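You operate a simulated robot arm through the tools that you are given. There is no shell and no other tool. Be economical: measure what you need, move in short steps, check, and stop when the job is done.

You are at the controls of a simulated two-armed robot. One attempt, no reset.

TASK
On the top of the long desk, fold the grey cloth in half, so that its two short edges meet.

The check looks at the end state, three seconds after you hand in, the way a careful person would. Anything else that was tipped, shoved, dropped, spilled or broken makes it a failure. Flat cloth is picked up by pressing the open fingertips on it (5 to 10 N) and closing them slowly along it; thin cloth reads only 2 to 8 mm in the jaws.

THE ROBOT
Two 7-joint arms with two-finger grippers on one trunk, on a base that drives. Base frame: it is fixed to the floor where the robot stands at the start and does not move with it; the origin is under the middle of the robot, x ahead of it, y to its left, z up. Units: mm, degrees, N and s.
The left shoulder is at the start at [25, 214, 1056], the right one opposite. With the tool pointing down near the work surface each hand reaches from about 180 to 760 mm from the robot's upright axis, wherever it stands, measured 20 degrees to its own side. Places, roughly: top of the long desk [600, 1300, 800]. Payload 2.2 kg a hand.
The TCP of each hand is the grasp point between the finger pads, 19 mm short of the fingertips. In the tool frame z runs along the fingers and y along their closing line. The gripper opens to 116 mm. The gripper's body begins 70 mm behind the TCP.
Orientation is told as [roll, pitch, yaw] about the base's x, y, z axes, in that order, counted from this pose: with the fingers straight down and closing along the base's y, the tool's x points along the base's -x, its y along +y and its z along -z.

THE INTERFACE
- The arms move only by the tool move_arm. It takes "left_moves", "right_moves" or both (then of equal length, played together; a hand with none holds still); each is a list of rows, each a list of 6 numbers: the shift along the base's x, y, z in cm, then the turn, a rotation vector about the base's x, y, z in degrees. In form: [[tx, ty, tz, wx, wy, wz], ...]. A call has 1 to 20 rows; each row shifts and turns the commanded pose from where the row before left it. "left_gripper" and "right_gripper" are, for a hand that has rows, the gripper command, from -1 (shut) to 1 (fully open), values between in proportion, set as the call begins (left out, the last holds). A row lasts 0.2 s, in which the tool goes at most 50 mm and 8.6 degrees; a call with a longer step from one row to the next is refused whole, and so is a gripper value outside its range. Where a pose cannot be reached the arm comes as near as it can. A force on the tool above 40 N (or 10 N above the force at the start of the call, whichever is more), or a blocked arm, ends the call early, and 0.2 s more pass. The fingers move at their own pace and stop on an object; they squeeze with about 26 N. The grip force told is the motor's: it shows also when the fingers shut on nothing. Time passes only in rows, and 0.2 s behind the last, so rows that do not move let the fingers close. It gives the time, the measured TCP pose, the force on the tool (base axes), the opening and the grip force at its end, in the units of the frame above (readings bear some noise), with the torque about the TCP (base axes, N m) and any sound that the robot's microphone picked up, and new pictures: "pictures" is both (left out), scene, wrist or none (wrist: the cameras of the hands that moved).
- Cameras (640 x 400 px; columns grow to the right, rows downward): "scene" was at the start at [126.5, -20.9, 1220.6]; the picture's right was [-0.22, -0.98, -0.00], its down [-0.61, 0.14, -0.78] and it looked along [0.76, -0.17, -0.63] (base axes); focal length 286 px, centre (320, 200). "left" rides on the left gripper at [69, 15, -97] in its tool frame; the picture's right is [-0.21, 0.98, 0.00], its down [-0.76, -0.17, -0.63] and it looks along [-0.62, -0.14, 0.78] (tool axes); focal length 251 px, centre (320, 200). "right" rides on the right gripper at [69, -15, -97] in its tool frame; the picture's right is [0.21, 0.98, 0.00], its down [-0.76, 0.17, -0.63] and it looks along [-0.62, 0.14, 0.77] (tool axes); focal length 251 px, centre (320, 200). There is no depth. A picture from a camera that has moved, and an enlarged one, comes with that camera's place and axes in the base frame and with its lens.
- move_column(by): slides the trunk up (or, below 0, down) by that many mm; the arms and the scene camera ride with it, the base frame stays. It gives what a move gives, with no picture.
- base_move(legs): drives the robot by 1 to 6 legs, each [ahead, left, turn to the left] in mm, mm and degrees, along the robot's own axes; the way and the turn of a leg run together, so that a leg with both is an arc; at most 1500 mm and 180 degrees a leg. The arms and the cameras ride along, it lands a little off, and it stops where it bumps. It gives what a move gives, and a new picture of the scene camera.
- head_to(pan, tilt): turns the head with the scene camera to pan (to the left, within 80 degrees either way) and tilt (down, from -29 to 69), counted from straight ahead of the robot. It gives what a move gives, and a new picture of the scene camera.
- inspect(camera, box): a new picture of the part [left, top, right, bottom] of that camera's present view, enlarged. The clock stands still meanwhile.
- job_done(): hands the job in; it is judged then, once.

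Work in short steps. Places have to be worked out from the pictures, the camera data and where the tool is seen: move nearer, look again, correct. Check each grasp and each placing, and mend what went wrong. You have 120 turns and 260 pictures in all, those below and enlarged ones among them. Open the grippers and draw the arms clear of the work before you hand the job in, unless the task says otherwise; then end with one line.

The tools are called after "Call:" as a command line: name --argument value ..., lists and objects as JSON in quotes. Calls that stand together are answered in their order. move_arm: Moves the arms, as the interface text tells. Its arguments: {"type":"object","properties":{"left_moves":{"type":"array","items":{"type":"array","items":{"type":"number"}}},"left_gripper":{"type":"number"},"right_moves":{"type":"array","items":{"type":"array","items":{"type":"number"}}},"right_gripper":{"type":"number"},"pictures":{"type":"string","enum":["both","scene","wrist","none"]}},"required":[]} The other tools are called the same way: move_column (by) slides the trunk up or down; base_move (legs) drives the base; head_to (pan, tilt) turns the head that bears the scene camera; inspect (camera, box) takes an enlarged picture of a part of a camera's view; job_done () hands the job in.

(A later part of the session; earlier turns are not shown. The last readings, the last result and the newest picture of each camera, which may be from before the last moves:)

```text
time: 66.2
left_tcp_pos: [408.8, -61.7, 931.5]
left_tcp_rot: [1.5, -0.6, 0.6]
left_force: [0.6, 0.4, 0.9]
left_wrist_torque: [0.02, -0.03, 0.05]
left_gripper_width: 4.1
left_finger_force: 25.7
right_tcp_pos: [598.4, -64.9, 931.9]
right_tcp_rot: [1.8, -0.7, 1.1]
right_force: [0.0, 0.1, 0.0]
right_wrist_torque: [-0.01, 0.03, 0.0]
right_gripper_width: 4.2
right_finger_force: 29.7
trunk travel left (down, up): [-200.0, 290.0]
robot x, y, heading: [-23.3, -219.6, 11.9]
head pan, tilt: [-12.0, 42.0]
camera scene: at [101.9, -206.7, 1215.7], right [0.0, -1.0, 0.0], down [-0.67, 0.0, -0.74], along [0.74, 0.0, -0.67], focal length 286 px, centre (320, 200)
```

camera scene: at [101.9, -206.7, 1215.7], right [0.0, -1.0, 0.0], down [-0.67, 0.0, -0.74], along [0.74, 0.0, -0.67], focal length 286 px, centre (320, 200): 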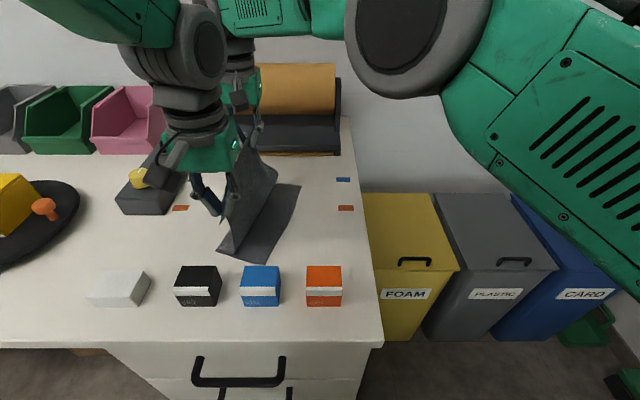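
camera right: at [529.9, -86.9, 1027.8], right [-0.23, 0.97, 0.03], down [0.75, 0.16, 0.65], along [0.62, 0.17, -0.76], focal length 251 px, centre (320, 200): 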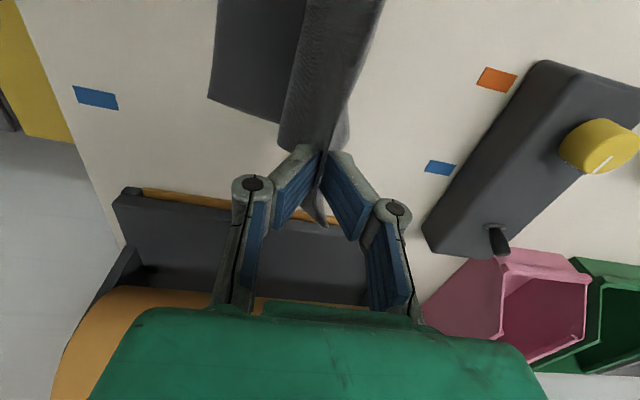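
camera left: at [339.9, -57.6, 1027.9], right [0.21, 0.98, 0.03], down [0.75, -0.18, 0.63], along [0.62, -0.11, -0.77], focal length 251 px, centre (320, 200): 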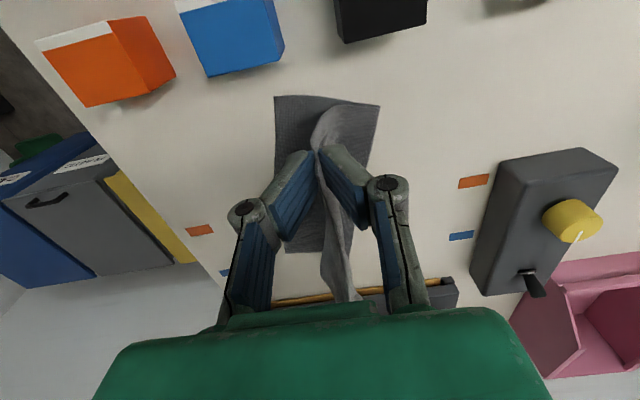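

It has settled, but the cloth was dragged +y and skewed while taut. New plan: use the column to lift nearly all of it so it hangs straight. Then I'll lay the free edge down near y≈−50, move −y until half of it is laid, and return the held edge to +y, all with the arms and no driving. First, raise the column.

Call:
move_column --by 140

Call:
move_arm --right_moves '[[0, 0, 0, 0, 0, 0], [0, 0, 0, 0, 0, 0], [0, 0, 0, 0, 0, 0]]' --left_moves '[[0, 0, 0, 0, 0, 0], [0, 0, 0, 0, 0, 0], [0, 0, 0, 0, 0, 0]]' --pictures "both"

```text
time: 67.9
left_tcp_pos: [409.4, -62.5, 1071.0]
left_tcp_rot: [1.5, -0.4, 0.5]
left_force: [0.7, 0.7, -1.0]
left_wrist_torque: [0.03, -0.01, 0.04]
left_gripper_width: 4.0
left_finger_force: 25.6
right_tcp_pos: [599.5, -65.4, 1070.2]
right_tcp_rot: [1.8, -0.7, 1.1]
right_force: [-0.7, 0.1, -0.5]
right_wrist_torque: [0.0, 0.01, -0.01]
right_gripper_width: 4.6
right_finger_force: 29.4
trunk travel left (down, up): [-340.0, 150.0]
robot x, y, heading: [-25.7, -217.3, 11.8]
head pan, tilt: [-12.0, 42.0]
```

```text
time: 68.7
left_tcp_pos: [409.8, -62.6, 1070.6]
left_tcp_rot: [1.4, -0.5, 0.5]
left_force: [0.3, -0.7, -0.1]
left_wrist_torque: [0.04, -0.01, 0.02]
left_gripper_width: 4.0
left_finger_force: 26.0
right_tcp_pos: [599.0, -64.6, 1071.6]
right_tcp_rot: [1.7, -0.7, 1.1]
right_force: [-0.1, -1.9, 0.4]
right_wrist_torque: [-0.04, 0.02, 0.0]
right_gripper_width: 4.2
right_finger_force: 27.9
trunk travel left (down, up): [-340.0, 150.0]
robot x, y, heading: [-23.7, -215.2, 11.9]
head pan, tilt: [-12.0, 42.0]
camera scene: at [102.4, -206.5, 1355.8], right [0.0, -1.0, 0.0], down [-0.67, 0.0, -0.74], along [0.74, 0.0, -0.67], focal length 286 px, centre (320, 200)
camera right: at [528.8, -83.5, 1166.1], right [-0.23, 0.97, 0.03], down [0.75, 0.16, 0.65], along [0.62, 0.17, -0.76], focal length 251 px, centre (320, 200)
camera left: at [338.4, -50.2, 1167.5], right [0.21, 0.98, 0.03], down [0.75, -0.18, 0.63], along [0.62, -0.11, -0.77], focal length 251 px, centre (320, 200)
```

scene: 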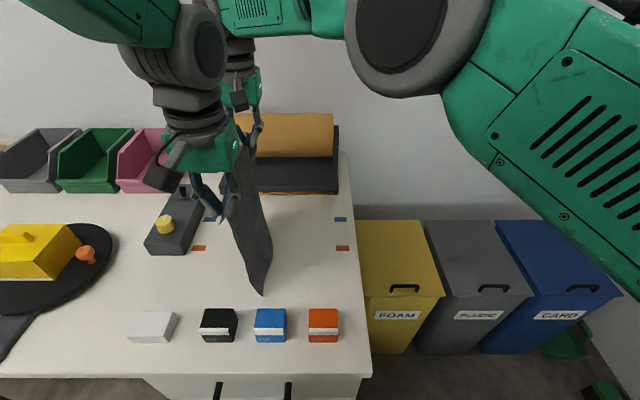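
right: 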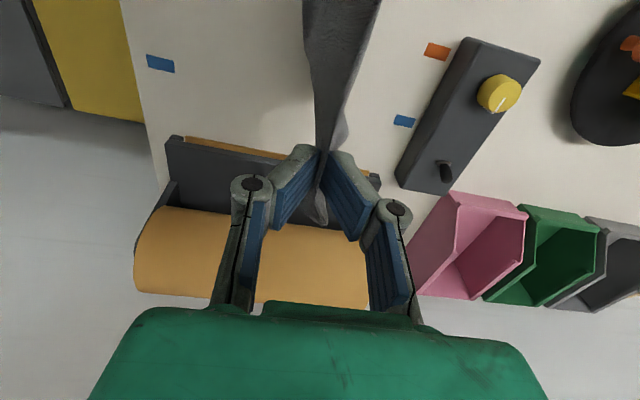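
left: 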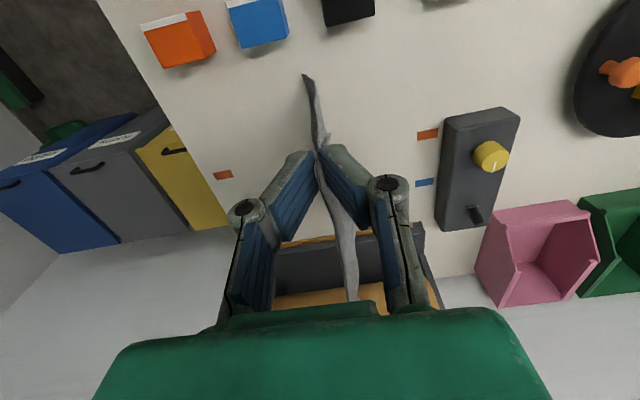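

The cloth hangs straight now, with its free edge just touching near y≈−75. I'll shift both hands +4 cm first, which gives the left arm more room later, and check.

Call:
move_arm --right_moves '[[0, 0.8, 0, -0.8, 0.3, -0.5], [0, 0.8, 0, -0.8, 0.3, -0.5], [0, 0.8, 0, 0, 0, 0], [0, 0.8, 0, 0, 0, 0], [0, 0.8, 0, 0, 0, 0], [0, 0, 0, 0, 0, 0], [0, 0, 0, 0, 0, 0]]' --left_moves '[[0, 0.8, 0, -0.7, 0.2, 0], [0, 0.8, 0, -0.7, 0.2, 0], [0, 0.8, 0, 0, 0, 0], [0, 0.8, 0, 0, 0, 0], [0, 0.8, 0, 0, 0, 0], [0, 0, 0, 0, 0, 0], [0, 0, 0, 0, 0, 0]]' --pictures "scene"

```text
time: 70.3
left_tcp_pos: [408.8, -22.0, 1070.5]
left_tcp_rot: [0.2, 0.0, 0.6]
left_force: [0.6, 0.8, 0.2]
left_wrist_torque: [-0.02, -0.02, 0.01]
left_gripper_width: 3.6
left_finger_force: 25.9
right_tcp_pos: [594.4, -41.4, 1072.2]
right_tcp_rot: [0.4, -0.5, 1.1]
right_force: [0.6, 0.0, 2.7]
right_wrist_torque: [-0.06, 0.02, 0.01]
right_gripper_width: 3.3
right_finger_force: 23.4
right hand out of reach, approached as far as the arm can: row 2, 3, 4, 5
trunk travel left (down, up): [-340.0, 150.0]
robot x, y, heading: [-23.6, -213.7, 12.0]
head pan, tilt: [-12.0, 42.0]
camera scene: at [102.5, -205.9, 1355.7], right [0.0, -1.0, 0.0], down [-0.67, 0.0, -0.74], along [0.74, 0.0, -0.67], focal length 286 px, centre (320, 200)
```

scene: 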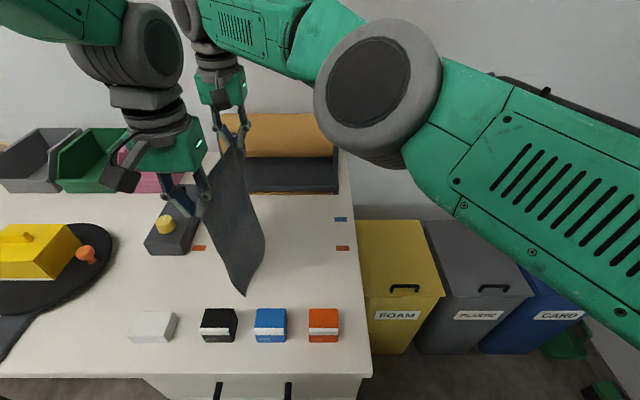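

The right arm is at its limit at y≈−41. I'll bring both hands level near y≈−38, then alternate lowering the column with moving −y to lay the cloth.

Call:
move_arm --right_moves '[[0, -0.5, 0, 0, 0, -0.4], [0, -0.5, 0, 0, 0, -0.4], [0, -0.5, 0, 0, 0, 0], [0, -1, 0, 0, 0, 0], [0, -1, 0, 0, 0, 0]]' --left_moves '[[0, -0.5, 0, 0, 0, 0], [0, -0.5, 0, 0, 0, 0], [0, -0.5, 0, 0, 0, 0], [0, -1, 0, 0, 0, 0], [0, -1, 0, 0, 0, 0]]' --pictures "none"

Call:
move_column --by -30

Call:
move_arm --right_moves '[[0, -0.7, 0, 0, 0, 0], [0, -0.7, 0, 0, 0, 0], [0, -0.7, 0, 0, 0, 0]]' --left_moves '[[0, -0.7, 0, 0, 0, 0], [0, -0.7, 0, 0, 0, 0], [0, -0.7, 0, 0, 0, 0]]' --pictures "scene"

```text
time: 71.5
left_tcp_pos: [409.3, -59.6, 1070.4]
left_tcp_rot: [0.2, -0.1, 0.6]
left_force: [0.5, 0.2, 0.2]
left_wrist_torque: [-0.01, -0.02, 0.03]
left_gripper_width: 4.0
left_finger_force: 25.6
right_tcp_pos: [595.1, -79.1, 1073.0]
right_tcp_rot: [0.4, -0.3, -0.6]
right_force: [0.2, -0.4, -0.2]
right_wrist_torque: [0.04, 0.0, -0.02]
right_gripper_width: 4.6
right_finger_force: 29.0
trunk travel left (down, up): [-340.0, 150.0]
robot x, y, heading: [-20.0, -215.8, 11.9]
head pan, tilt: [-12.0, 42.0]
```

```text
time: 72.3
left_tcp_pos: [407.6, -58.0, 1041.7]
left_tcp_rot: [0.0, -0.1, 0.6]
left_force: [0.7, -0.5, -0.5]
left_wrist_torque: [-0.02, 0.02, 0.02]
left_gripper_width: 3.6
left_finger_force: 26.0
right_tcp_pos: [593.5, -78.1, 1044.9]
right_tcp_rot: [0.3, -0.2, -0.7]
right_force: [0.0, 0.9, 0.1]
right_wrist_torque: [0.03, -0.01, -0.05]
right_gripper_width: 3.0
right_finger_force: 22.9
trunk travel left (down, up): [-310.0, 180.0]
robot x, y, heading: [-22.8, -214.6, 11.8]
head pan, tilt: [-12.0, 42.0]
```

```text
time: 73.1
left_tcp_pos: [409.5, -82.8, 1040.5]
left_tcp_rot: [0.1, 0.0, 0.5]
left_force: [-0.5, -0.9, -0.2]
left_wrist_torque: [0.0, 0.04, -0.02]
left_gripper_width: 4.0
left_finger_force: 25.8
right_tcp_pos: [594.0, -101.5, 1043.7]
right_tcp_rot: [0.3, -0.1, -0.7]
right_force: [0.9, 0.3, -0.1]
right_wrist_torque: [0.09, -0.03, 0.02]
right_gripper_width: 3.3
right_finger_force: 22.7
trunk travel left (down, up): [-310.0, 180.0]
robot x, y, heading: [-23.1, -215.3, 12.0]
head pan, tilt: [-12.0, 42.0]
camera scene: at [102.6, -207.8, 1325.7], right [0.0, -1.0, 0.0], down [-0.67, 0.0, -0.74], along [0.74, 0.0, -0.67], focal length 286 px, centre (320, 200)
```

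scene: 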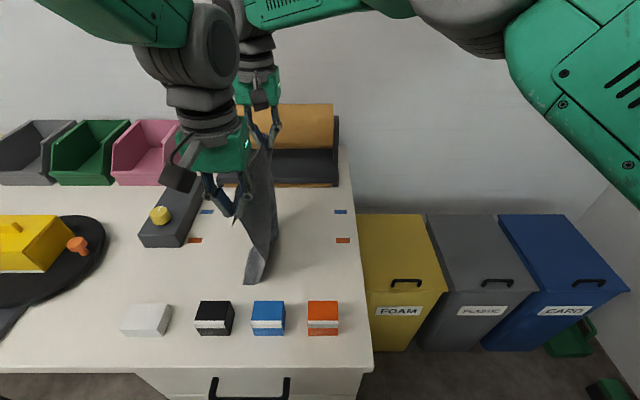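

It is starting to lay the right way: free edge at +y, body toward −y. I'll continue the cycle.

Call:
move_column --by -30

Call:
move_arm --right_moves '[[0, -0.7, 0, 0, 0, 0], [0, -0.7, 0, 0, 0, 0], [0, -0.7, 0, 0, 0, 0], [0, -0.5, 0, 0, 0, 0]]' --left_moves '[[0, -0.7, 0, 0, 0, 0], [0, -0.7, 0, 0, 0, 0], [0, -0.7, 0, 0, 0, 0], [0, -0.5, 0, 0, 0, 0]]' --pictures "none"

Call:
move_column --by -30

Call:
move_arm --right_moves '[[0, -0.7, 0, 0, 0, 0], [0, -0.7, 0, 0, 0, 0], [0, -0.7, 0, 0, 0, 0], [0, -0.5, 0, 0, 0, 0]]' --left_moves '[[0, -0.7, 0, 0, 0, 0], [0, -0.7, 0, 0, 0, 0], [0, -0.7, 0, 0, 0, 0], [0, -0.5, 0, 0, 0, 0]]' --pictures "both"

```text
time: 73.8
left_tcp_pos: [408.5, -80.9, 1010.9]
left_tcp_rot: [0.1, -0.1, 0.6]
left_force: [-0.8, -0.2, 0.2]
left_wrist_torque: [-0.01, 0.0, 0.02]
left_gripper_width: 3.8
left_finger_force: 25.9
right_tcp_pos: [594.5, -101.8, 1014.4]
right_tcp_rot: [0.3, -0.2, -0.7]
right_force: [0.0, -0.3, -0.3]
right_wrist_torque: [-0.08, 0.02, 0.02]
right_gripper_width: 4.8
right_finger_force: 29.3
trunk travel left (down, up): [-280.0, 210.0]
robot x, y, heading: [-22.2, -217.5, 11.5]
head pan, tilt: [-12.0, 42.0]
```

```text
time: 74.8
left_tcp_pos: [408.6, -108.3, 1011.9]
left_tcp_rot: [0.1, 0.0, 0.5]
left_force: [-0.3, -0.2, 0.7]
left_wrist_torque: [-0.01, -0.02, 0.01]
left_gripper_width: 3.7
left_finger_force: 26.1
right_tcp_pos: [593.5, -126.4, 1013.2]
right_tcp_rot: [0.2, -0.1, -0.7]
right_force: [-0.2, 1.5, 1.5]
right_wrist_torque: [-0.04, -0.01, 0.01]
right_gripper_width: 3.4
right_finger_force: 23.0
trunk travel left (down, up): [-280.0, 210.0]
robot x, y, heading: [-24.8, -215.4, 12.0]
head pan, tilt: [-12.0, 42.0]
```

```text
time: 75.6
left_tcp_pos: [408.3, -107.0, 981.9]
left_tcp_rot: [0.2, 0.0, 0.6]
left_force: [0.0, 0.6, 0.3]
left_wrist_torque: [0.01, -0.01, 0.02]
left_gripper_width: 3.8
left_finger_force: 26.2
right_tcp_pos: [592.3, -127.8, 982.4]
right_tcp_rot: [0.3, -0.2, -0.6]
right_force: [0.2, 0.5, -0.2]
right_wrist_torque: [0.05, -0.01, -0.01]
right_gripper_width: 4.6
right_finger_force: 28.0
trunk travel left (down, up): [-250.0, 240.0]
robot x, y, heading: [-19.0, -216.2, 11.8]
head pan, tilt: [-12.0, 42.0]
```

```text
time: 76.6
left_tcp_pos: [413.8, -128.0, 989.2]
left_tcp_rot: [-1.3, -0.4, 1.6]
left_force: [0.0, -1.0, -0.2]
left_wrist_torque: [0.01, -0.01, 0.01]
left_gripper_width: 4.0
left_finger_force: 25.8
right_tcp_pos: [593.2, -153.6, 982.7]
right_tcp_rot: [0.3, -0.1, -0.7]
right_force: [0.4, 0.4, 0.6]
right_wrist_torque: [0.06, 0.03, 0.02]
right_gripper_width: 3.8
right_finger_force: 26.8
trunk travel left (down, up): [-250.0, 240.0]
robot x, y, heading: [-20.5, -217.9, 11.8]
head pan, tilt: [-12.0, 42.0]
camera scene: at [102.0, -207.9, 1265.8], right [0.0, -1.0, 0.0], down [-0.67, 0.0, -0.74], along [0.74, 0.0, -0.67], focal length 286 px, centre (320, 200)
camera right: at [523.8, -167.9, 1079.2], right [-0.2, 0.98, 0.0], down [0.76, 0.15, 0.64], along [0.62, 0.13, -0.77], focal length 251 px, centre (320, 200)
camera left: at [342.4, -111.9, 1084.8], right [0.19, 0.98, -0.02], down [0.76, -0.13, 0.64], along [0.63, -0.14, -0.77], focal length 251 px, centre (320, 200)
```

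scene: 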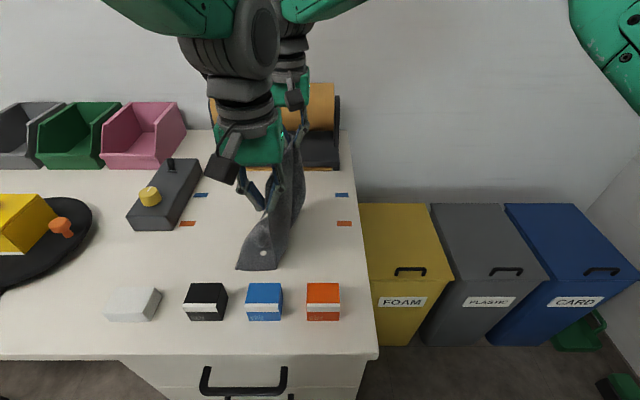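
right: 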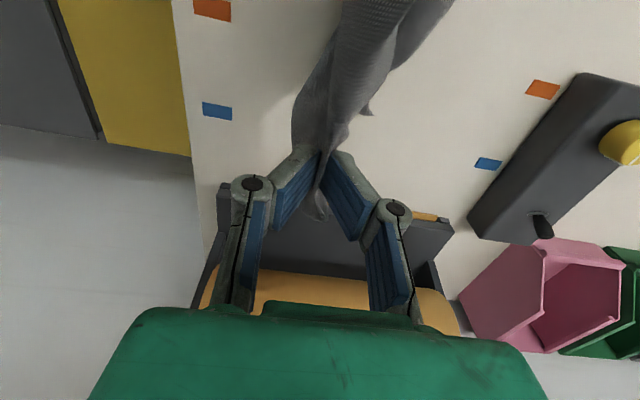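
left: 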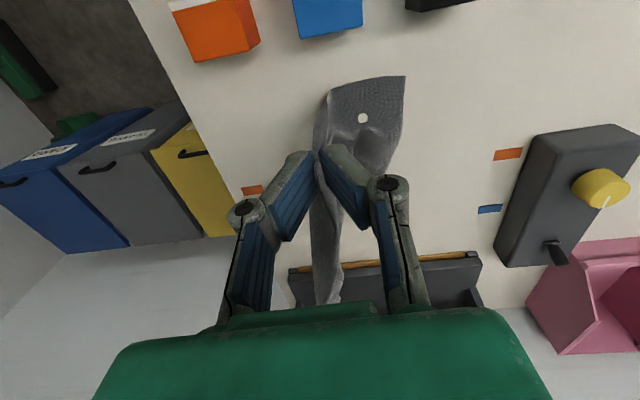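

The near half is laying well, but the left arm is at its inboard limit. I'll finish the remaining ~70 mm with small base steps, lowering the column each time.

Call:
base_move --legs '[[-5, -25, 0]]'

Call:
move_column --by -22

Call:
base_move --legs '[[-5, -25, 0]]'

Call:
move_column --by -22

Call:
head_to --pan -10 --tilt 42

```text
time: 77.4
left_tcp_pos: [409.1, -151.7, 985.0]
left_tcp_rot: [-0.7, -0.2, 0.7]
left_force: [-1.0, 0.3, -0.6]
left_wrist_torque: [-0.02, -0.02, 0.04]
left_gripper_width: 3.8
left_finger_force: 25.8
right_tcp_pos: [592.1, -172.3, 983.9]
right_tcp_rot: [0.0, -0.2, -0.7]
right_force: [0.1, 0.2, 0.3]
right_wrist_torque: [-0.07, 0.0, 0.0]
right_gripper_width: 3.4
right_finger_force: 24.3
trunk travel left (down, up): [-250.0, 240.0]
robot x, y, heading: [-25.7, -242.0, 11.9]
head pan, tilt: [-12.0, 42.0]
camera scene: at [103.3, -234.9, 1265.6], right [0.0, -1.0, 0.0], down [-0.67, 0.0, -0.74], along [0.74, 0.0, -0.67], focal length 286 px, centre (320, 200)
```

scene: 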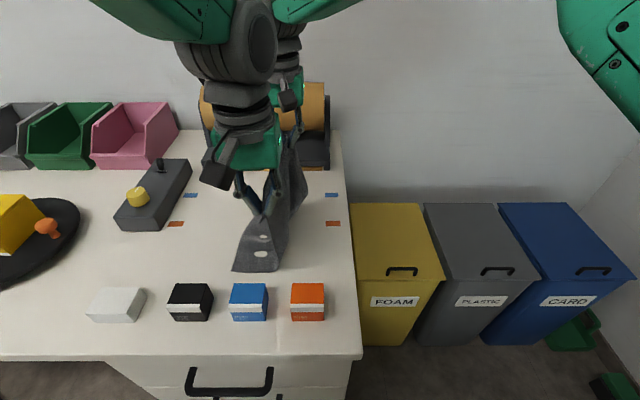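

```text
time: 78.1
left_tcp_pos: [407.6, -163.7, 963.4]
left_tcp_rot: [-0.2, -0.2, 0.6]
left_force: [-0.5, -1.5, 0.5]
left_wrist_torque: [0.1, -0.03, -0.01]
left_gripper_width: 4.1
left_finger_force: 25.6
right_tcp_pos: [590.3, -182.7, 963.3]
right_tcp_rot: [0.4, -0.4, -0.7]
right_force: [1.5, -1.0, 1.3]
right_wrist_torque: [0.07, 0.08, -0.03]
right_gripper_width: 3.7
right_finger_force: 24.4
trunk travel left (down, up): [-228.0, 262.0]
robot x, y, heading: [-20.1, -245.0, 11.8]
head pan, tilt: [-12.0, 42.0]
```

```text
time: 78.9
left_tcp_pos: [405.4, -179.9, 963.1]
left_tcp_rot: [-0.5, -0.4, 0.6]
left_force: [-0.6, 0.0, 0.6]
left_wrist_torque: [0.02, 0.0, 0.02]
left_gripper_width: 3.8
left_finger_force: 25.9
right_tcp_pos: [588.1, -199.6, 964.6]
right_tcp_rot: [0.0, -0.4, -0.7]
right_force: [-0.2, 0.2, -1.8]
right_wrist_torque: [0.14, 0.01, 0.0]
right_gripper_width: 3.3
right_finger_force: 22.7
trunk travel left (down, up): [-228.0, 262.0]
robot x, y, heading: [-22.9, -264.3, 11.8]
head pan, tilt: [-12.0, 42.0]
camera scene: at [106.5, -274.5, 1243.2], right [0.0, -1.0, -0.01], down [-0.68, 0.01, -0.74], along [0.74, 0.01, -0.68], focal length 286 px, centre (320, 200)
```

scene: 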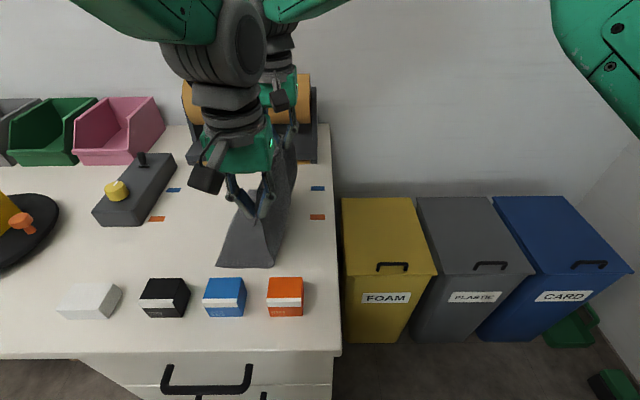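

```text
time: 79.6
left_tcp_pos: [402.6, -191.5, 943.6]
left_tcp_rot: [-0.2, -0.4, 0.4]
left_force: [0.0, -1.7, -0.6]
left_wrist_torque: [0.15, 0.0, 0.04]
left_gripper_width: 3.7
left_finger_force: 25.8
right_tcp_pos: [587.9, -210.6, 944.9]
right_tcp_rot: [0.5, -0.6, -0.9]
right_force: [0.0, -2.2, 1.1]
right_wrist_torque: [0.06, -0.01, 0.02]
right_gripper_width: 3.3
right_finger_force: 22.7
trunk travel left (down, up): [-206.0, 284.0]
robot x, y, heading: [-25.1, -275.4, 11.7]
head pan, tilt: [-12.0, 42.0]
```

```text
time: 80.2
left_tcp_pos: [401.0, -174.3, 943.4]
left_tcp_rot: [-1.0, -0.7, 0.6]
left_force: [0.9, 0.9, 0.5]
left_wrist_torque: [0.05, -0.02, 0.02]
left_gripper_width: 3.8
left_finger_force: 26.3
right_tcp_pos: [584.3, -193.5, 944.1]
right_tcp_rot: [-0.4, -0.9, -0.7]
right_force: [-0.3, -0.1, 0.3]
right_wrist_torque: [-0.07, 0.0, -0.03]
right_gripper_width: 3.5
right_finger_force: 24.8
trunk travel left (down, up): [-206.0, 284.0]
robot x, y, heading: [-20.8, -269.5, 11.9]
head pan, tilt: [-10.0, 42.0]
camera scene: at [101.4, -252.6, 1221.9], right [0.03, -1.0, 0.0], down [-0.67, -0.03, -0.74], along [0.74, 0.02, -0.67], focal length 286 px, centre (320, 200)
```

scene: 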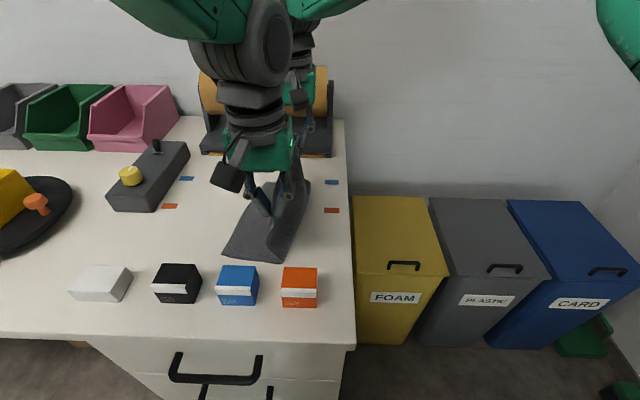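

It's laying nicely. I'll settle and measure with all the cameras.

Call:
move_arm --right_moves '[[0, 0, 0, 0, 0, 0], [0, 0, 0, 0, 0, 0], [0, 0, 0, 0, 0, 0], [0, 0, 0, 0, 0, 0], [0, 0, 0, 0, 0, 0], [0, 0, 0, 0, 0, 0], [0, 0, 0, 0, 0, 0], [0, 0, 0, 0, 0, 0], [0, 0, 0, 0, 0, 0], [0, 0, 0, 0, 0, 0]]' --left_moves '[[0, 0, 0, 0, 0, 0], [0, 0, 0, 0, 0, 0], [0, 0, 0, 0, 0, 0], [0, 0, 0, 0, 0, 0], [0, 0, 0, 0, 0, 0], [0, 0, 0, 0, 0, 0], [0, 0, 0, 0, 0, 0], [0, 0, 0, 0, 0, 0], [0, 0, 0, 0, 0, 0], [0, 0, 0, 0, 0, 0]]' --pictures "both"

```text
time: 82.4
left_tcp_pos: [396.2, -151.7, 942.8]
left_tcp_rot: [-2.0, -0.8, 0.9]
left_force: [0.3, 0.6, 0.8]
left_wrist_torque: [-0.04, -0.02, 0.05]
left_gripper_width: 3.9
left_finger_force: 25.7
right_tcp_pos: [579.0, -170.2, 944.5]
right_tcp_rot: [-1.4, -1.0, -0.4]
right_force: [-1.0, 1.9, -0.6]
right_wrist_torque: [-0.21, -0.08, 0.01]
right_gripper_width: 3.2
right_finger_force: 23.2
trunk travel left (down, up): [-206.0, 284.0]
robot x, y, heading: [-23.5, -262.0, 11.8]
head pan, tilt: [-10.0, 42.0]
camera scene: at [98.8, -238.8, 1221.9], right [0.03, -1.0, 0.01], down [-0.67, -0.03, -0.74], along [0.74, 0.02, -0.67], focal length 286 px, centre (320, 200)
camera right: at [507.9, -181.3, 1039.7], right [-0.21, 0.98, -0.03], down [0.75, 0.18, 0.64], along [0.63, 0.11, -0.77], focal length 251 px, centre (320, 200)
camera left: at [324.6, -132.8, 1038.3], right [0.2, 0.98, -0.03], down [0.75, -0.13, 0.65], along [0.63, -0.15, -0.76], focal length 251 px, centre (320, 200)
```

scene: 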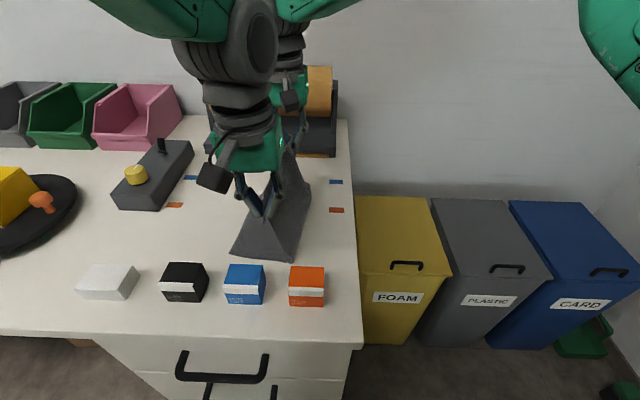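
right: 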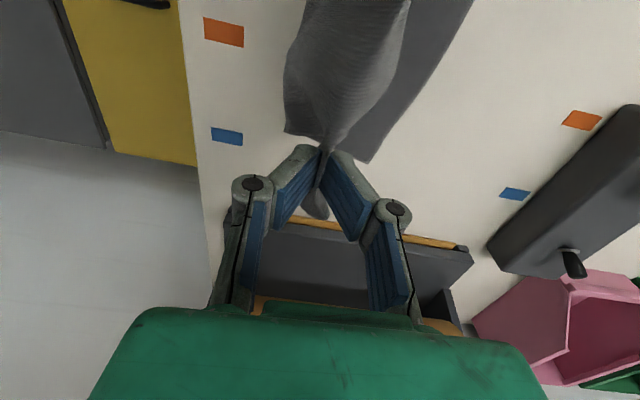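
left: 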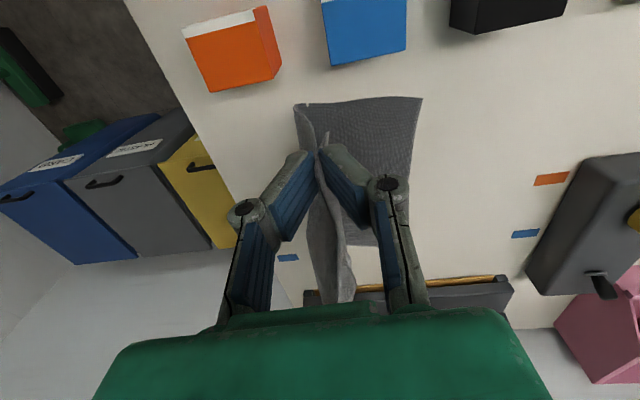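

So far about 125 mm is laid at the near side and 100 mm at the far side, and I need about 155. The free edge is tilted about 11°, so I'll yaw the hands to match, push the right hand a further 2 cm −y, and step the base −y by 55.

Call:
base_move --legs '[[-5, -27, 0]]'

Call:
base_move --legs '[[-5, -27, 0]]'

Call:
move_arm --right_moves '[[0, -0.5, 0, 0, 0, -2], [0, -0.5, 0, 0, 0, -2], [0, -0.5, 0, 0, 0, -2], [0, -0.5, 0, 0, 0, -2], [0, 0, 0, 0, 0, -2], [0, 0, 0, 0, 0, 0], [0, 0, 0, 0, 0, 0], [0, 0, 0, 0, 0, 0], [0, 0, 0, 0, 0, 0], [0, 0, 0, 0, 0, 0], [0, 0, 0, 0, 0, 0], [0, 0, 0, 0, 0, 0], [0, 0, 0, 0, 0, 0], [0, 0, 0, 0, 0, 0], [0, 0, 0, 0, 0, 0]]' --pictures "none"

Call:
move_arm --left_moves '[[0, 0, 0, 0, 0, -2], [0, 0, 0, 0, 0, -2], [0, 0, 0, 0, 0, -2], [0, 0, 0, 0, 0, -2], [0, 0, 0, 0, 0, 0], [0, 0, 0, 0, 0, 0], [0, 0, 0, 0, 0, 0], [0, 0, 0, 0, 0, 0], [0, 0, 0, 0, 0, 0]]' --right_moves '[[0, 0, 0, 0, 0, 0], [0, 0, 0, 0, 0, 0], [0, 0, 0, 0, 0, 0], [0, 0, 0, 0, 0, 0], [0, 0, 0, 0, 0, 0], [0, 0, 0, 0, 0, 0], [0, 0, 0, 0, 0, 0], [0, 0, 0, 0, 0, 0], [0, 0, 0, 0, 0, 0]]' --pictures "both"

```text
time: 83.2
left_tcp_pos: [394.6, -168.2, 943.1]
left_tcp_rot: [-2.5, -0.9, 0.9]
left_force: [0.1, 1.2, 0.2]
left_wrist_torque: [-0.11, -0.03, 0.01]
left_gripper_width: 3.8
left_finger_force: 25.5
right_tcp_pos: [576.3, -186.1, 943.8]
right_tcp_rot: [-1.9, -1.1, -0.4]
right_force: [0.4, 1.6, 0.6]
right_wrist_torque: [-0.07, -0.12, 0.01]
right_gripper_width: 4.3
right_finger_force: 29.3
trunk travel left (down, up): [-206.0, 284.0]
robot x, y, heading: [-18.3, -288.4, 12.0]
head pan, tilt: [-10.0, 42.0]
camera scene: at [99.5, -264.6, 1221.8], right [0.03, -1.0, 0.01], down [-0.67, -0.03, -0.74], along [0.74, 0.02, -0.67], focal length 286 px, centre (320, 200)
```

scene: 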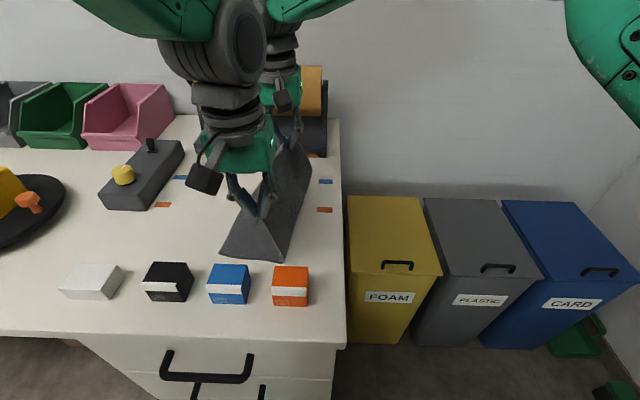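

```text
time: 84.0
left_tcp_pos: [385.6, -184.3, 947.8]
left_tcp_rot: [-2.9, -1.4, 1.0]
left_force: [-1.3, 1.6, 0.7]
left_wrist_torque: [-0.02, -0.03, 0.02]
left_gripper_width: 3.9
left_finger_force: 26.0
right_tcp_pos: [566.2, -201.3, 951.2]
right_tcp_rot: [-2.2, -1.7, -0.3]
right_force: [-0.3, -0.5, -0.3]
right_wrist_torque: [-0.01, -0.02, 0.02]
right_gripper_width: 3.4
right_finger_force: 26.2
trunk travel left (down, up): [-206.0, 284.0]
robot x, y, heading: [-25.3, -308.9, 12.0]
head pan, tilt: [-10.0, 42.0]
camera scene: at [98.5, -300.2, 1221.9], right [0.03, -1.0, 0.0], down [-0.67, -0.02, -0.74], along [0.74, 0.02, -0.67], focal length 286 px, centre (320, 200)
```

scene: 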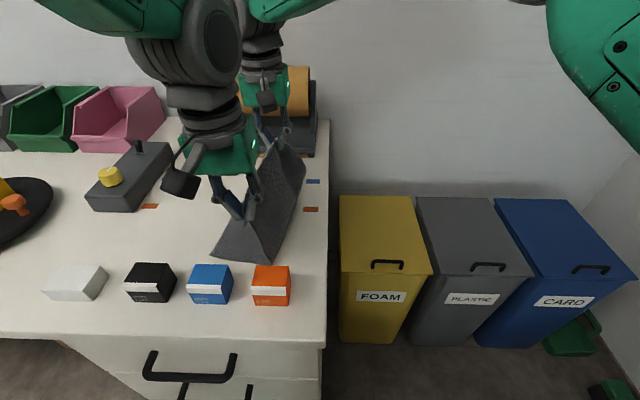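

```text
time: 87.2
left_tcp_pos: [389.6, -197.0, 949.7]
left_tcp_rot: [-2.4, -1.2, 1.0]
left_force: [-0.3, -1.1, -0.2]
left_wrist_torque: [0.09, 0.02, 0.02]
left_gripper_width: 3.7
left_finger_force: 26.1
right_tcp_pos: [571.0, -234.9, 950.2]
right_tcp_rot: [-1.6, -1.5, -10.4]
right_force: [0.6, -0.9, 0.1]
right_wrist_torque: [0.1, 0.05, 0.01]
right_gripper_width: 4.4
right_finger_force: 26.9
trunk travel left (down, up): [-206.0, 284.0]
robot x, y, heading: [-20.9, -314.0, 11.9]
head pan, tilt: [-10.0, 42.0]
```

```text
time: 89.2
left_tcp_pos: [382.2, -159.4, 947.0]
left_tcp_rot: [-4.1, -1.9, -6.9]
left_force: [0.0, 0.4, 0.6]
left_wrist_torque: [-0.16, 0.02, 0.06]
left_gripper_width: 3.7
left_finger_force: 25.4
right_tcp_pos: [562.3, -196.3, 950.8]
right_tcp_rot: [-3.2, -2.2, -10.0]
right_force: [-1.0, 0.7, -0.7]
right_wrist_torque: [-0.07, -0.04, -0.02]
right_gripper_width: 3.5
right_finger_force: 23.2
trunk travel left (down, up): [-206.0, 284.0]
robot x, y, heading: [-19.9, -303.5, 12.1]
head pan, tilt: [-10.0, 42.0]
camera scene: at [95.1, -266.4, 1221.8], right [0.04, -1.0, 0.02], down [-0.67, -0.04, -0.74], along [0.74, 0.01, -0.67], focal length 286 px, centre (320, 200)
camera right: at [488.3, -192.0, 1045.2], right [-0.04, 1.0, -0.06], down [0.76, 0.07, 0.65], along [0.65, -0.02, -0.76], focal length 251 px, centre (320, 200)
camera left: at [312.3, -128.4, 1040.0], right [0.33, 0.94, -0.06], down [0.72, -0.21, 0.67], along [0.61, -0.27, -0.74], focal length 251 px, centre (320, 200)
```

scene: 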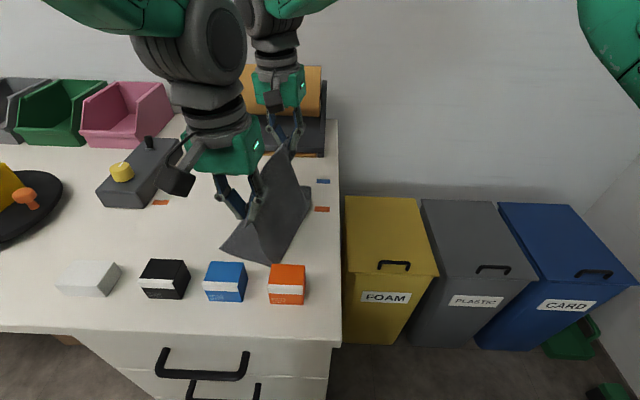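
right: 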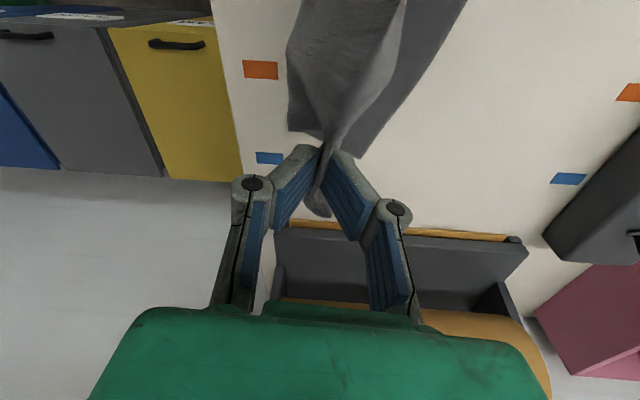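
left: 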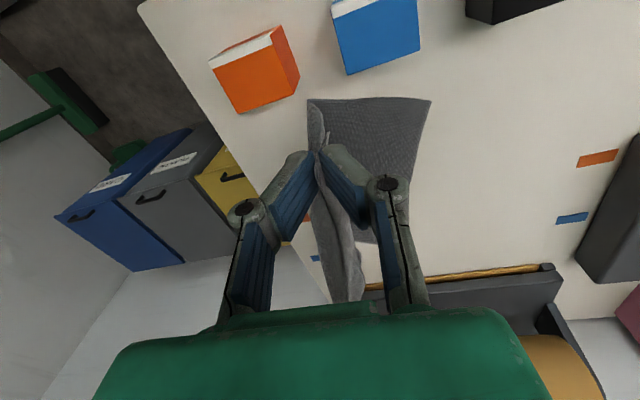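

The sway is large now. I'll wait until it has died down before judging.

Call:
head_to --pan -12 --tilt 42

Call:
move_column --by 1

Call:
move_column --by -1

Call:
move_column --by 1

Call:
move_column --by -1

Call:
move_column --by 1

Call:
move_column --by -1

Call:
move_column --by 1

```text
time: 89.8
left_tcp_pos: [382.9, -169.5, 946.8]
left_tcp_rot: [-3.7, -1.5, -6.9]
left_force: [0.1, 1.1, 0.3]
left_wrist_torque: [-0.08, 0.0, 0.02]
left_gripper_width: 3.7
left_finger_force: 25.8
right_tcp_pos: [563.0, -204.3, 951.3]
right_tcp_rot: [-2.8, -2.1, -10.1]
right_force: [-0.5, 0.4, -0.8]
right_wrist_torque: [-0.09, -0.02, 0.01]
right_gripper_width: 3.6
right_finger_force: 22.4
trunk travel left (down, up): [-206.0, 284.0]
robot x, y, heading: [-22.4, -307.8, 11.7]
head pan, tilt: [-12.0, 42.0]
camera scene: at [100.9, -296.0, 1221.8], right [0.0, -1.0, 0.0], down [-0.67, 0.0, -0.74], along [0.74, 0.0, -0.67], focal length 286 px, centre (320, 200)
```

scene: 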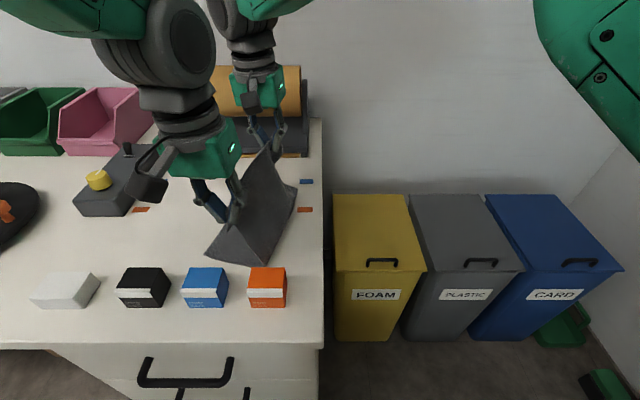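

```text
time: 90.4
left_tcp_pos: [391.4, -203.2, 950.1]
left_tcp_rot: [-2.0, -1.2, -7.3]
left_force: [0.5, -1.8, 0.4]
left_wrist_torque: [0.09, -0.02, 0.06]
left_gripper_width: 3.9
left_finger_force: 26.4
right_tcp_pos: [571.7, -239.7, 952.0]
right_tcp_rot: [-1.3, -1.5, -10.5]
right_force: [0.0, -1.1, 0.8]
right_wrist_torque: [0.08, 0.02, 0.01]
right_gripper_width: 3.9
right_finger_force: 26.1
trunk travel left (down, up): [-207.0, 283.0]
robot x, y, heading: [-25.2, -312.9, 11.7]
head pan, tilt: [-12.0, 42.0]
```

```text
time: 90.9
left_tcp_pos: [382.8, -161.3, 946.3]
left_tcp_rot: [-4.0, -1.7, -6.9]
left_force: [0.3, 1.1, 0.4]
left_wrist_torque: [-0.15, 0.02, 0.01]
left_gripper_width: 3.8
left_finger_force: 25.7
right_tcp_pos: [562.5, -198.4, 951.3]
right_tcp_rot: [-3.1, -2.2, -10.1]
right_force: [-0.3, 0.7, -1.0]
right_wrist_torque: [-0.16, -0.02, 0.01]
right_gripper_width: 4.3
right_finger_force: 30.5
trunk travel left (down, up): [-206.0, 284.0]
robot x, y, heading: [-21.8, -305.0, 12.0]
head pan, tilt: [-12.0, 42.0]
```

```text
time: 91.4
left_tcp_pos: [387.6, -190.6, 948.5]
left_tcp_rot: [-2.7, -1.2, -7.1]
left_force: [0.3, 0.4, -0.6]
left_wrist_torque: [0.02, -0.01, 0.03]
left_gripper_width: 3.8
left_finger_force: 25.8
right_tcp_pos: [568.1, -227.6, 952.2]
right_tcp_rot: [-1.9, -1.6, -10.4]
right_force: [0.0, -0.7, 0.8]
right_wrist_torque: [0.04, 0.0, 0.0]
right_gripper_width: 3.4
right_finger_force: 25.8
trunk travel left (down, up): [-207.0, 283.0]
robot x, y, heading: [-20.6, -307.3, 11.9]
head pan, tilt: [-12.0, 42.0]
```

```text
time: 91.9
left_tcp_pos: [387.3, -186.6, 948.1]
left_tcp_rot: [-2.8, -1.3, -7.0]
left_force: [1.1, -0.8, -0.6]
left_wrist_torque: [0.02, 0.03, 0.01]
left_gripper_width: 3.7
left_finger_force: 25.8
right_tcp_pos: [567.6, -224.6, 951.6]
right_tcp_rot: [-2.0, -1.6, -10.4]
right_force: [-0.3, 0.2, -0.9]
right_wrist_torque: [0.12, -0.03, 0.01]
right_gripper_width: 3.3
right_finger_force: 22.0
trunk travel left (down, up): [-206.0, 284.0]
robot x, y, heading: [-22.6, -309.4, 11.8]
head pan, tilt: [-12.0, 42.0]
```

```text
time: 92.4
left_tcp_pos: [383.4, -168.3, 947.4]
left_tcp_rot: [-3.7, -1.5, -6.9]
left_force: [0.2, 0.9, -0.4]
left_wrist_torque: [-0.06, -0.01, 0.01]
left_gripper_width: 3.7
left_finger_force: 25.9
right_tcp_pos: [562.5, -204.6, 950.9]
right_tcp_rot: [-2.8, -2.0, -10.1]
right_force: [0.0, 1.1, -1.0]
right_wrist_torque: [-0.07, 0.02, 0.05]
right_gripper_width: 4.1
right_finger_force: 25.4
trunk travel left (down, up): [-207.0, 283.0]
robot x, y, heading: [-22.1, -304.5, 12.0]
head pan, tilt: [-12.0, 42.0]
```

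```text
time: 92.9
left_tcp_pos: [389.1, -195.8, 948.1]
left_tcp_rot: [-2.4, -1.3, -7.0]
left_force: [-0.1, 0.4, -0.4]
left_wrist_torque: [0.02, 0.03, 0.02]
left_gripper_width: 3.7
left_finger_force: 25.7
right_tcp_pos: [570.4, -234.8, 950.3]
right_tcp_rot: [-1.6, -1.5, -10.4]
right_force: [-0.2, 0.1, 0.1]
right_wrist_torque: [0.05, 0.01, -0.01]
right_gripper_width: 4.4
right_finger_force: 29.5
trunk travel left (down, up): [-206.0, 284.0]
robot x, y, heading: [-27.2, -309.1, 11.8]
head pan, tilt: [-12.0, 42.0]
```

```text
time: 93.4
left_tcp_pos: [384.9, -172.8, 948.4]
left_tcp_rot: [-3.5, -1.5, -7.0]
left_force: [-0.2, 0.5, -0.7]
left_wrist_torque: [-0.06, -0.01, 0.03]
left_gripper_width: 3.8
left_finger_force: 26.2
right_tcp_pos: [563.7, -208.6, 952.0]
right_tcp_rot: [-2.7, -1.9, -10.1]
right_force: [-0.2, 1.1, 0.4]
right_wrist_torque: [-0.02, -0.01, 0.01]
right_gripper_width: 3.4
right_finger_force: 26.6
trunk travel left (down, up): [-207.0, 283.0]
robot x, y, heading: [-21.3, -307.9, 11.5]
head pan, tilt: [-12.0, 42.0]
```

The sway has a period of about 0.9 s and decays slowly. I'll wait about 4 s more, then measure.

Call:
move_arm --right_moves '[[0, 0, 0, 0, 0, 0], [0, 0, 0, 0, 0, 0], [0, 0, 0, 0, 0, 0], [0, 0, 0, 0, 0, 0], [0, 0, 0, 0, 0, 0], [0, 0, 0, 0, 0, 0], [0, 0, 0, 0, 0, 0], [0, 0, 0, 0, 0, 0], [0, 0, 0, 0, 0, 0], [0, 0, 0, 0, 0, 0], [0, 0, 0, 0, 0, 0], [0, 0, 0, 0, 0, 0], [0, 0, 0, 0, 0, 0], [0, 0, 0, 0, 0, 0], [0, 0, 0, 0, 0, 0], [0, 0, 0, 0, 0, 0], [0, 0, 0, 0, 0, 0], [0, 0, 0, 0, 0, 0], [0, 0, 0, 0, 0, 0], [0, 0, 0, 0, 0, 0]]' --pictures "none"

Call:
move_arm --right_moves '[[0, 0, 0, 0, 0, 0], [0, 0, 0, 0, 0, 0], [0, 0, 0, 0, 0, 0], [0, 0, 0, 0, 0, 0], [0, 0, 0, 0, 0, 0], [0, 0, 0, 0, 0, 0]]' --left_moves '[[0, 0, 0, 0, 0, 0], [0, 0, 0, 0, 0, 0], [0, 0, 0, 0, 0, 0], [0, 0, 0, 0, 0, 0], [0, 0, 0, 0, 0, 0], [0, 0, 0, 0, 0, 0]]' --pictures "both"

```text
time: 97.6
left_tcp_pos: [386.4, -180.9, 948.8]
left_tcp_rot: [-3.2, -1.3, -7.0]
left_force: [1.2, 0.5, 0.6]
left_wrist_torque: [0.01, 0.02, 0.04]
left_gripper_width: 3.7
left_finger_force: 26.1
right_tcp_pos: [566.6, -217.5, 952.2]
right_tcp_rot: [-2.3, -1.8, -10.2]
right_force: [-0.1, 0.3, -0.2]
right_wrist_torque: [0.02, 0.02, 0.0]
right_gripper_width: 3.0
right_finger_force: 22.8
trunk travel left (down, up): [-207.0, 283.0]
robot x, y, heading: [-23.1, -308.8, 12.1]
head pan, tilt: [-12.0, 42.0]
```

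```text
time: 99.0
left_tcp_pos: [386.2, -181.6, 948.1]
left_tcp_rot: [-3.0, -1.4, -6.9]
left_force: [0.2, 0.2, 0.0]
left_wrist_torque: [-0.01, 0.03, 0.06]
left_gripper_width: 3.7
left_finger_force: 25.7
right_tcp_pos: [567.4, -218.7, 951.6]
right_tcp_rot: [-2.3, -1.8, -10.3]
right_force: [0.5, -0.5, 1.8]
right_wrist_torque: [0.08, -0.02, 0.01]
right_gripper_width: 3.4
right_finger_force: 21.8
trunk travel left (down, up): [-207.0, 283.0]
robot x, y, heading: [-23.9, -308.4, 12.0]
head pan, tilt: [-12.0, 42.0]
camera scene: at [101.7, -300.4, 1222.8], right [0.0, -1.0, 0.0], down [-0.67, 0.0, -0.74], along [0.74, 0.0, -0.67], focal length 286 px, centre (320, 200)
camera right: at [493.8, -216.5, 1046.5], right [-0.04, 1.0, -0.05], down [0.76, 0.06, 0.65], along [0.65, -0.01, -0.76], focal length 251 px, centre (320, 200)
camera left: at [317.2, -152.2, 1042.4], right [0.33, 0.94, -0.05], down [0.72, -0.22, 0.66], along [0.61, -0.25, -0.75], focal length 251 px, centre (320, 200)
```

scene: 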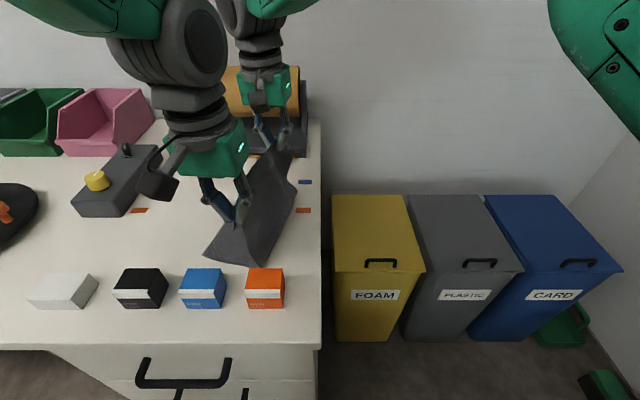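
right: 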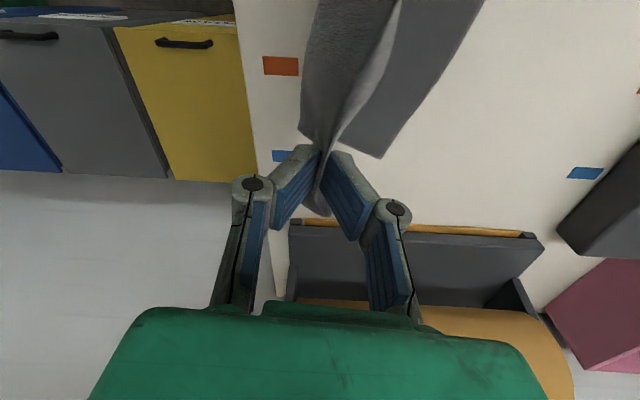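
left: 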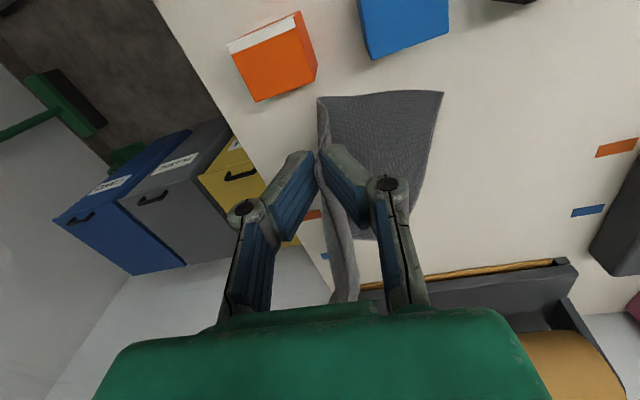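

Near side laid ≈123 mm, far side ≈98 mm, and the free edge runs (430,−78)→(648,−151). I'll move the hands further −y (left 3.5 cm, right 6 cm) and slightly lower, so the lift-off line sits at half and runs parallel.

Call:
move_arm --right_moves '[[0, -0.6, -0.1, 0.5, 0.5, -1], [0, -0.6, -0.1, 0.5, 0.5, -1], [0, -0.6, -0.1, 0.5, 0.5, -1], [0, -0.6, -0.1, 0.5, 0, -1], [0, -0.6, -0.1, 0, 0, -1], [0, -0.6, -0.1, 0, 0, -1], [0, -0.6, -0.1, 0, 0, -1], [0, -0.6, -0.1, 0, 0, 0], [0, -0.6, -0.1, 0, 0, 0], [0, -0.6, -0.1, 0, 0, 0], [0, 0, 0, 0, 0, 0], [0, 0, 0, 0, 0, 0], [0, 0, 0, 0, 0, 0]]' --left_moves '[[0, -0.35, -0.1, 0.5, 0.3, 0], [0, -0.35, -0.1, 0.5, 0.3, 0], [0, -0.35, -0.1, 0.5, 0.3, 0], [0, -0.35, -0.1, 0.5, 0.3, 0], [0, -0.35, -0.1, 0, 0, 0], [0, -0.35, -0.1, 0, 0, 0], [0, -0.35, -0.1, 0, 0, 0], [0, -0.35, -0.1, 0, 0, 0], [0, -0.35, -0.1, 0, 0, 0], [0, -0.35, -0.1, 0, 0, 0], [0, 0, 0, 0, 0, 0], [0, 0, 0, 0, 0, 0], [0, 0, 0, 0, 0, 0]]' --pictures "both"

```text
time: 101.8
left_tcp_pos: [385.0, -217.1, 939.3]
left_tcp_rot: [-1.2, 0.0, -7.1]
left_force: [0.0, 0.6, 0.0]
left_wrist_torque: [-0.03, -0.02, 0.02]
left_gripper_width: 3.7
left_finger_force: 26.2
right_tcp_pos: [565.9, -278.5, 941.8]
right_tcp_rot: [-0.6, 0.1, -17.3]
right_force: [-0.6, 1.0, 0.0]
right_wrist_torque: [0.01, 0.0, 0.0]
right_gripper_width: 4.1
right_finger_force: 25.8
trunk travel left (down, up): [-207.0, 283.0]
robot x, y, heading: [-22.0, -311.7, 12.0]
head pan, tilt: [-12.0, 42.0]
camera scene: at [101.8, -301.0, 1222.8], right [0.0, -1.0, 0.0], down [-0.67, 0.0, -0.74], along [0.74, 0.0, -0.67], focal length 286 px, centre (320, 200)
camera right: at [497.1, -271.7, 1038.8], right [0.09, 1.0, -0.01], down [0.78, -0.06, 0.63], along [0.63, -0.06, -0.78], focal length 251 px, centre (320, 200)
camera left: at [319.2, -191.2, 1034.8], right [0.33, 0.94, -0.02], down [0.73, -0.24, 0.64], along [0.59, -0.23, -0.77], focal length 251 px, centre (320, 200)
```

scene: 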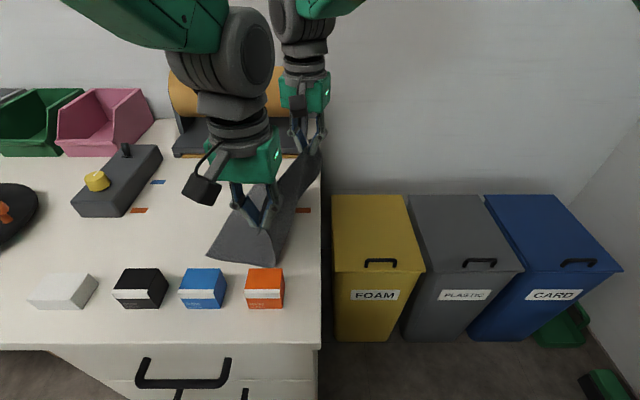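
right: 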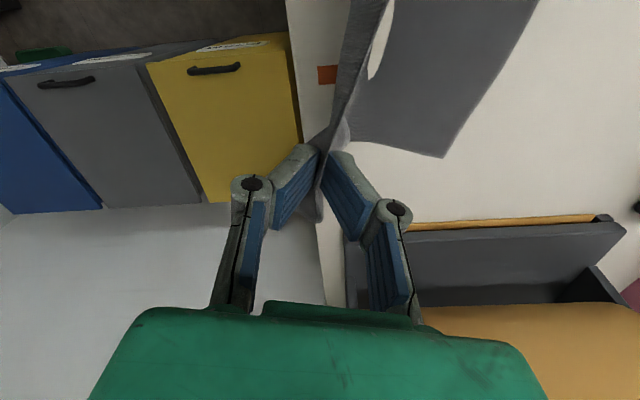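
left: 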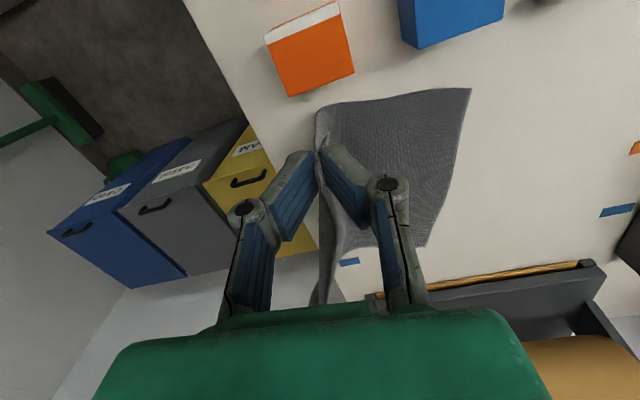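

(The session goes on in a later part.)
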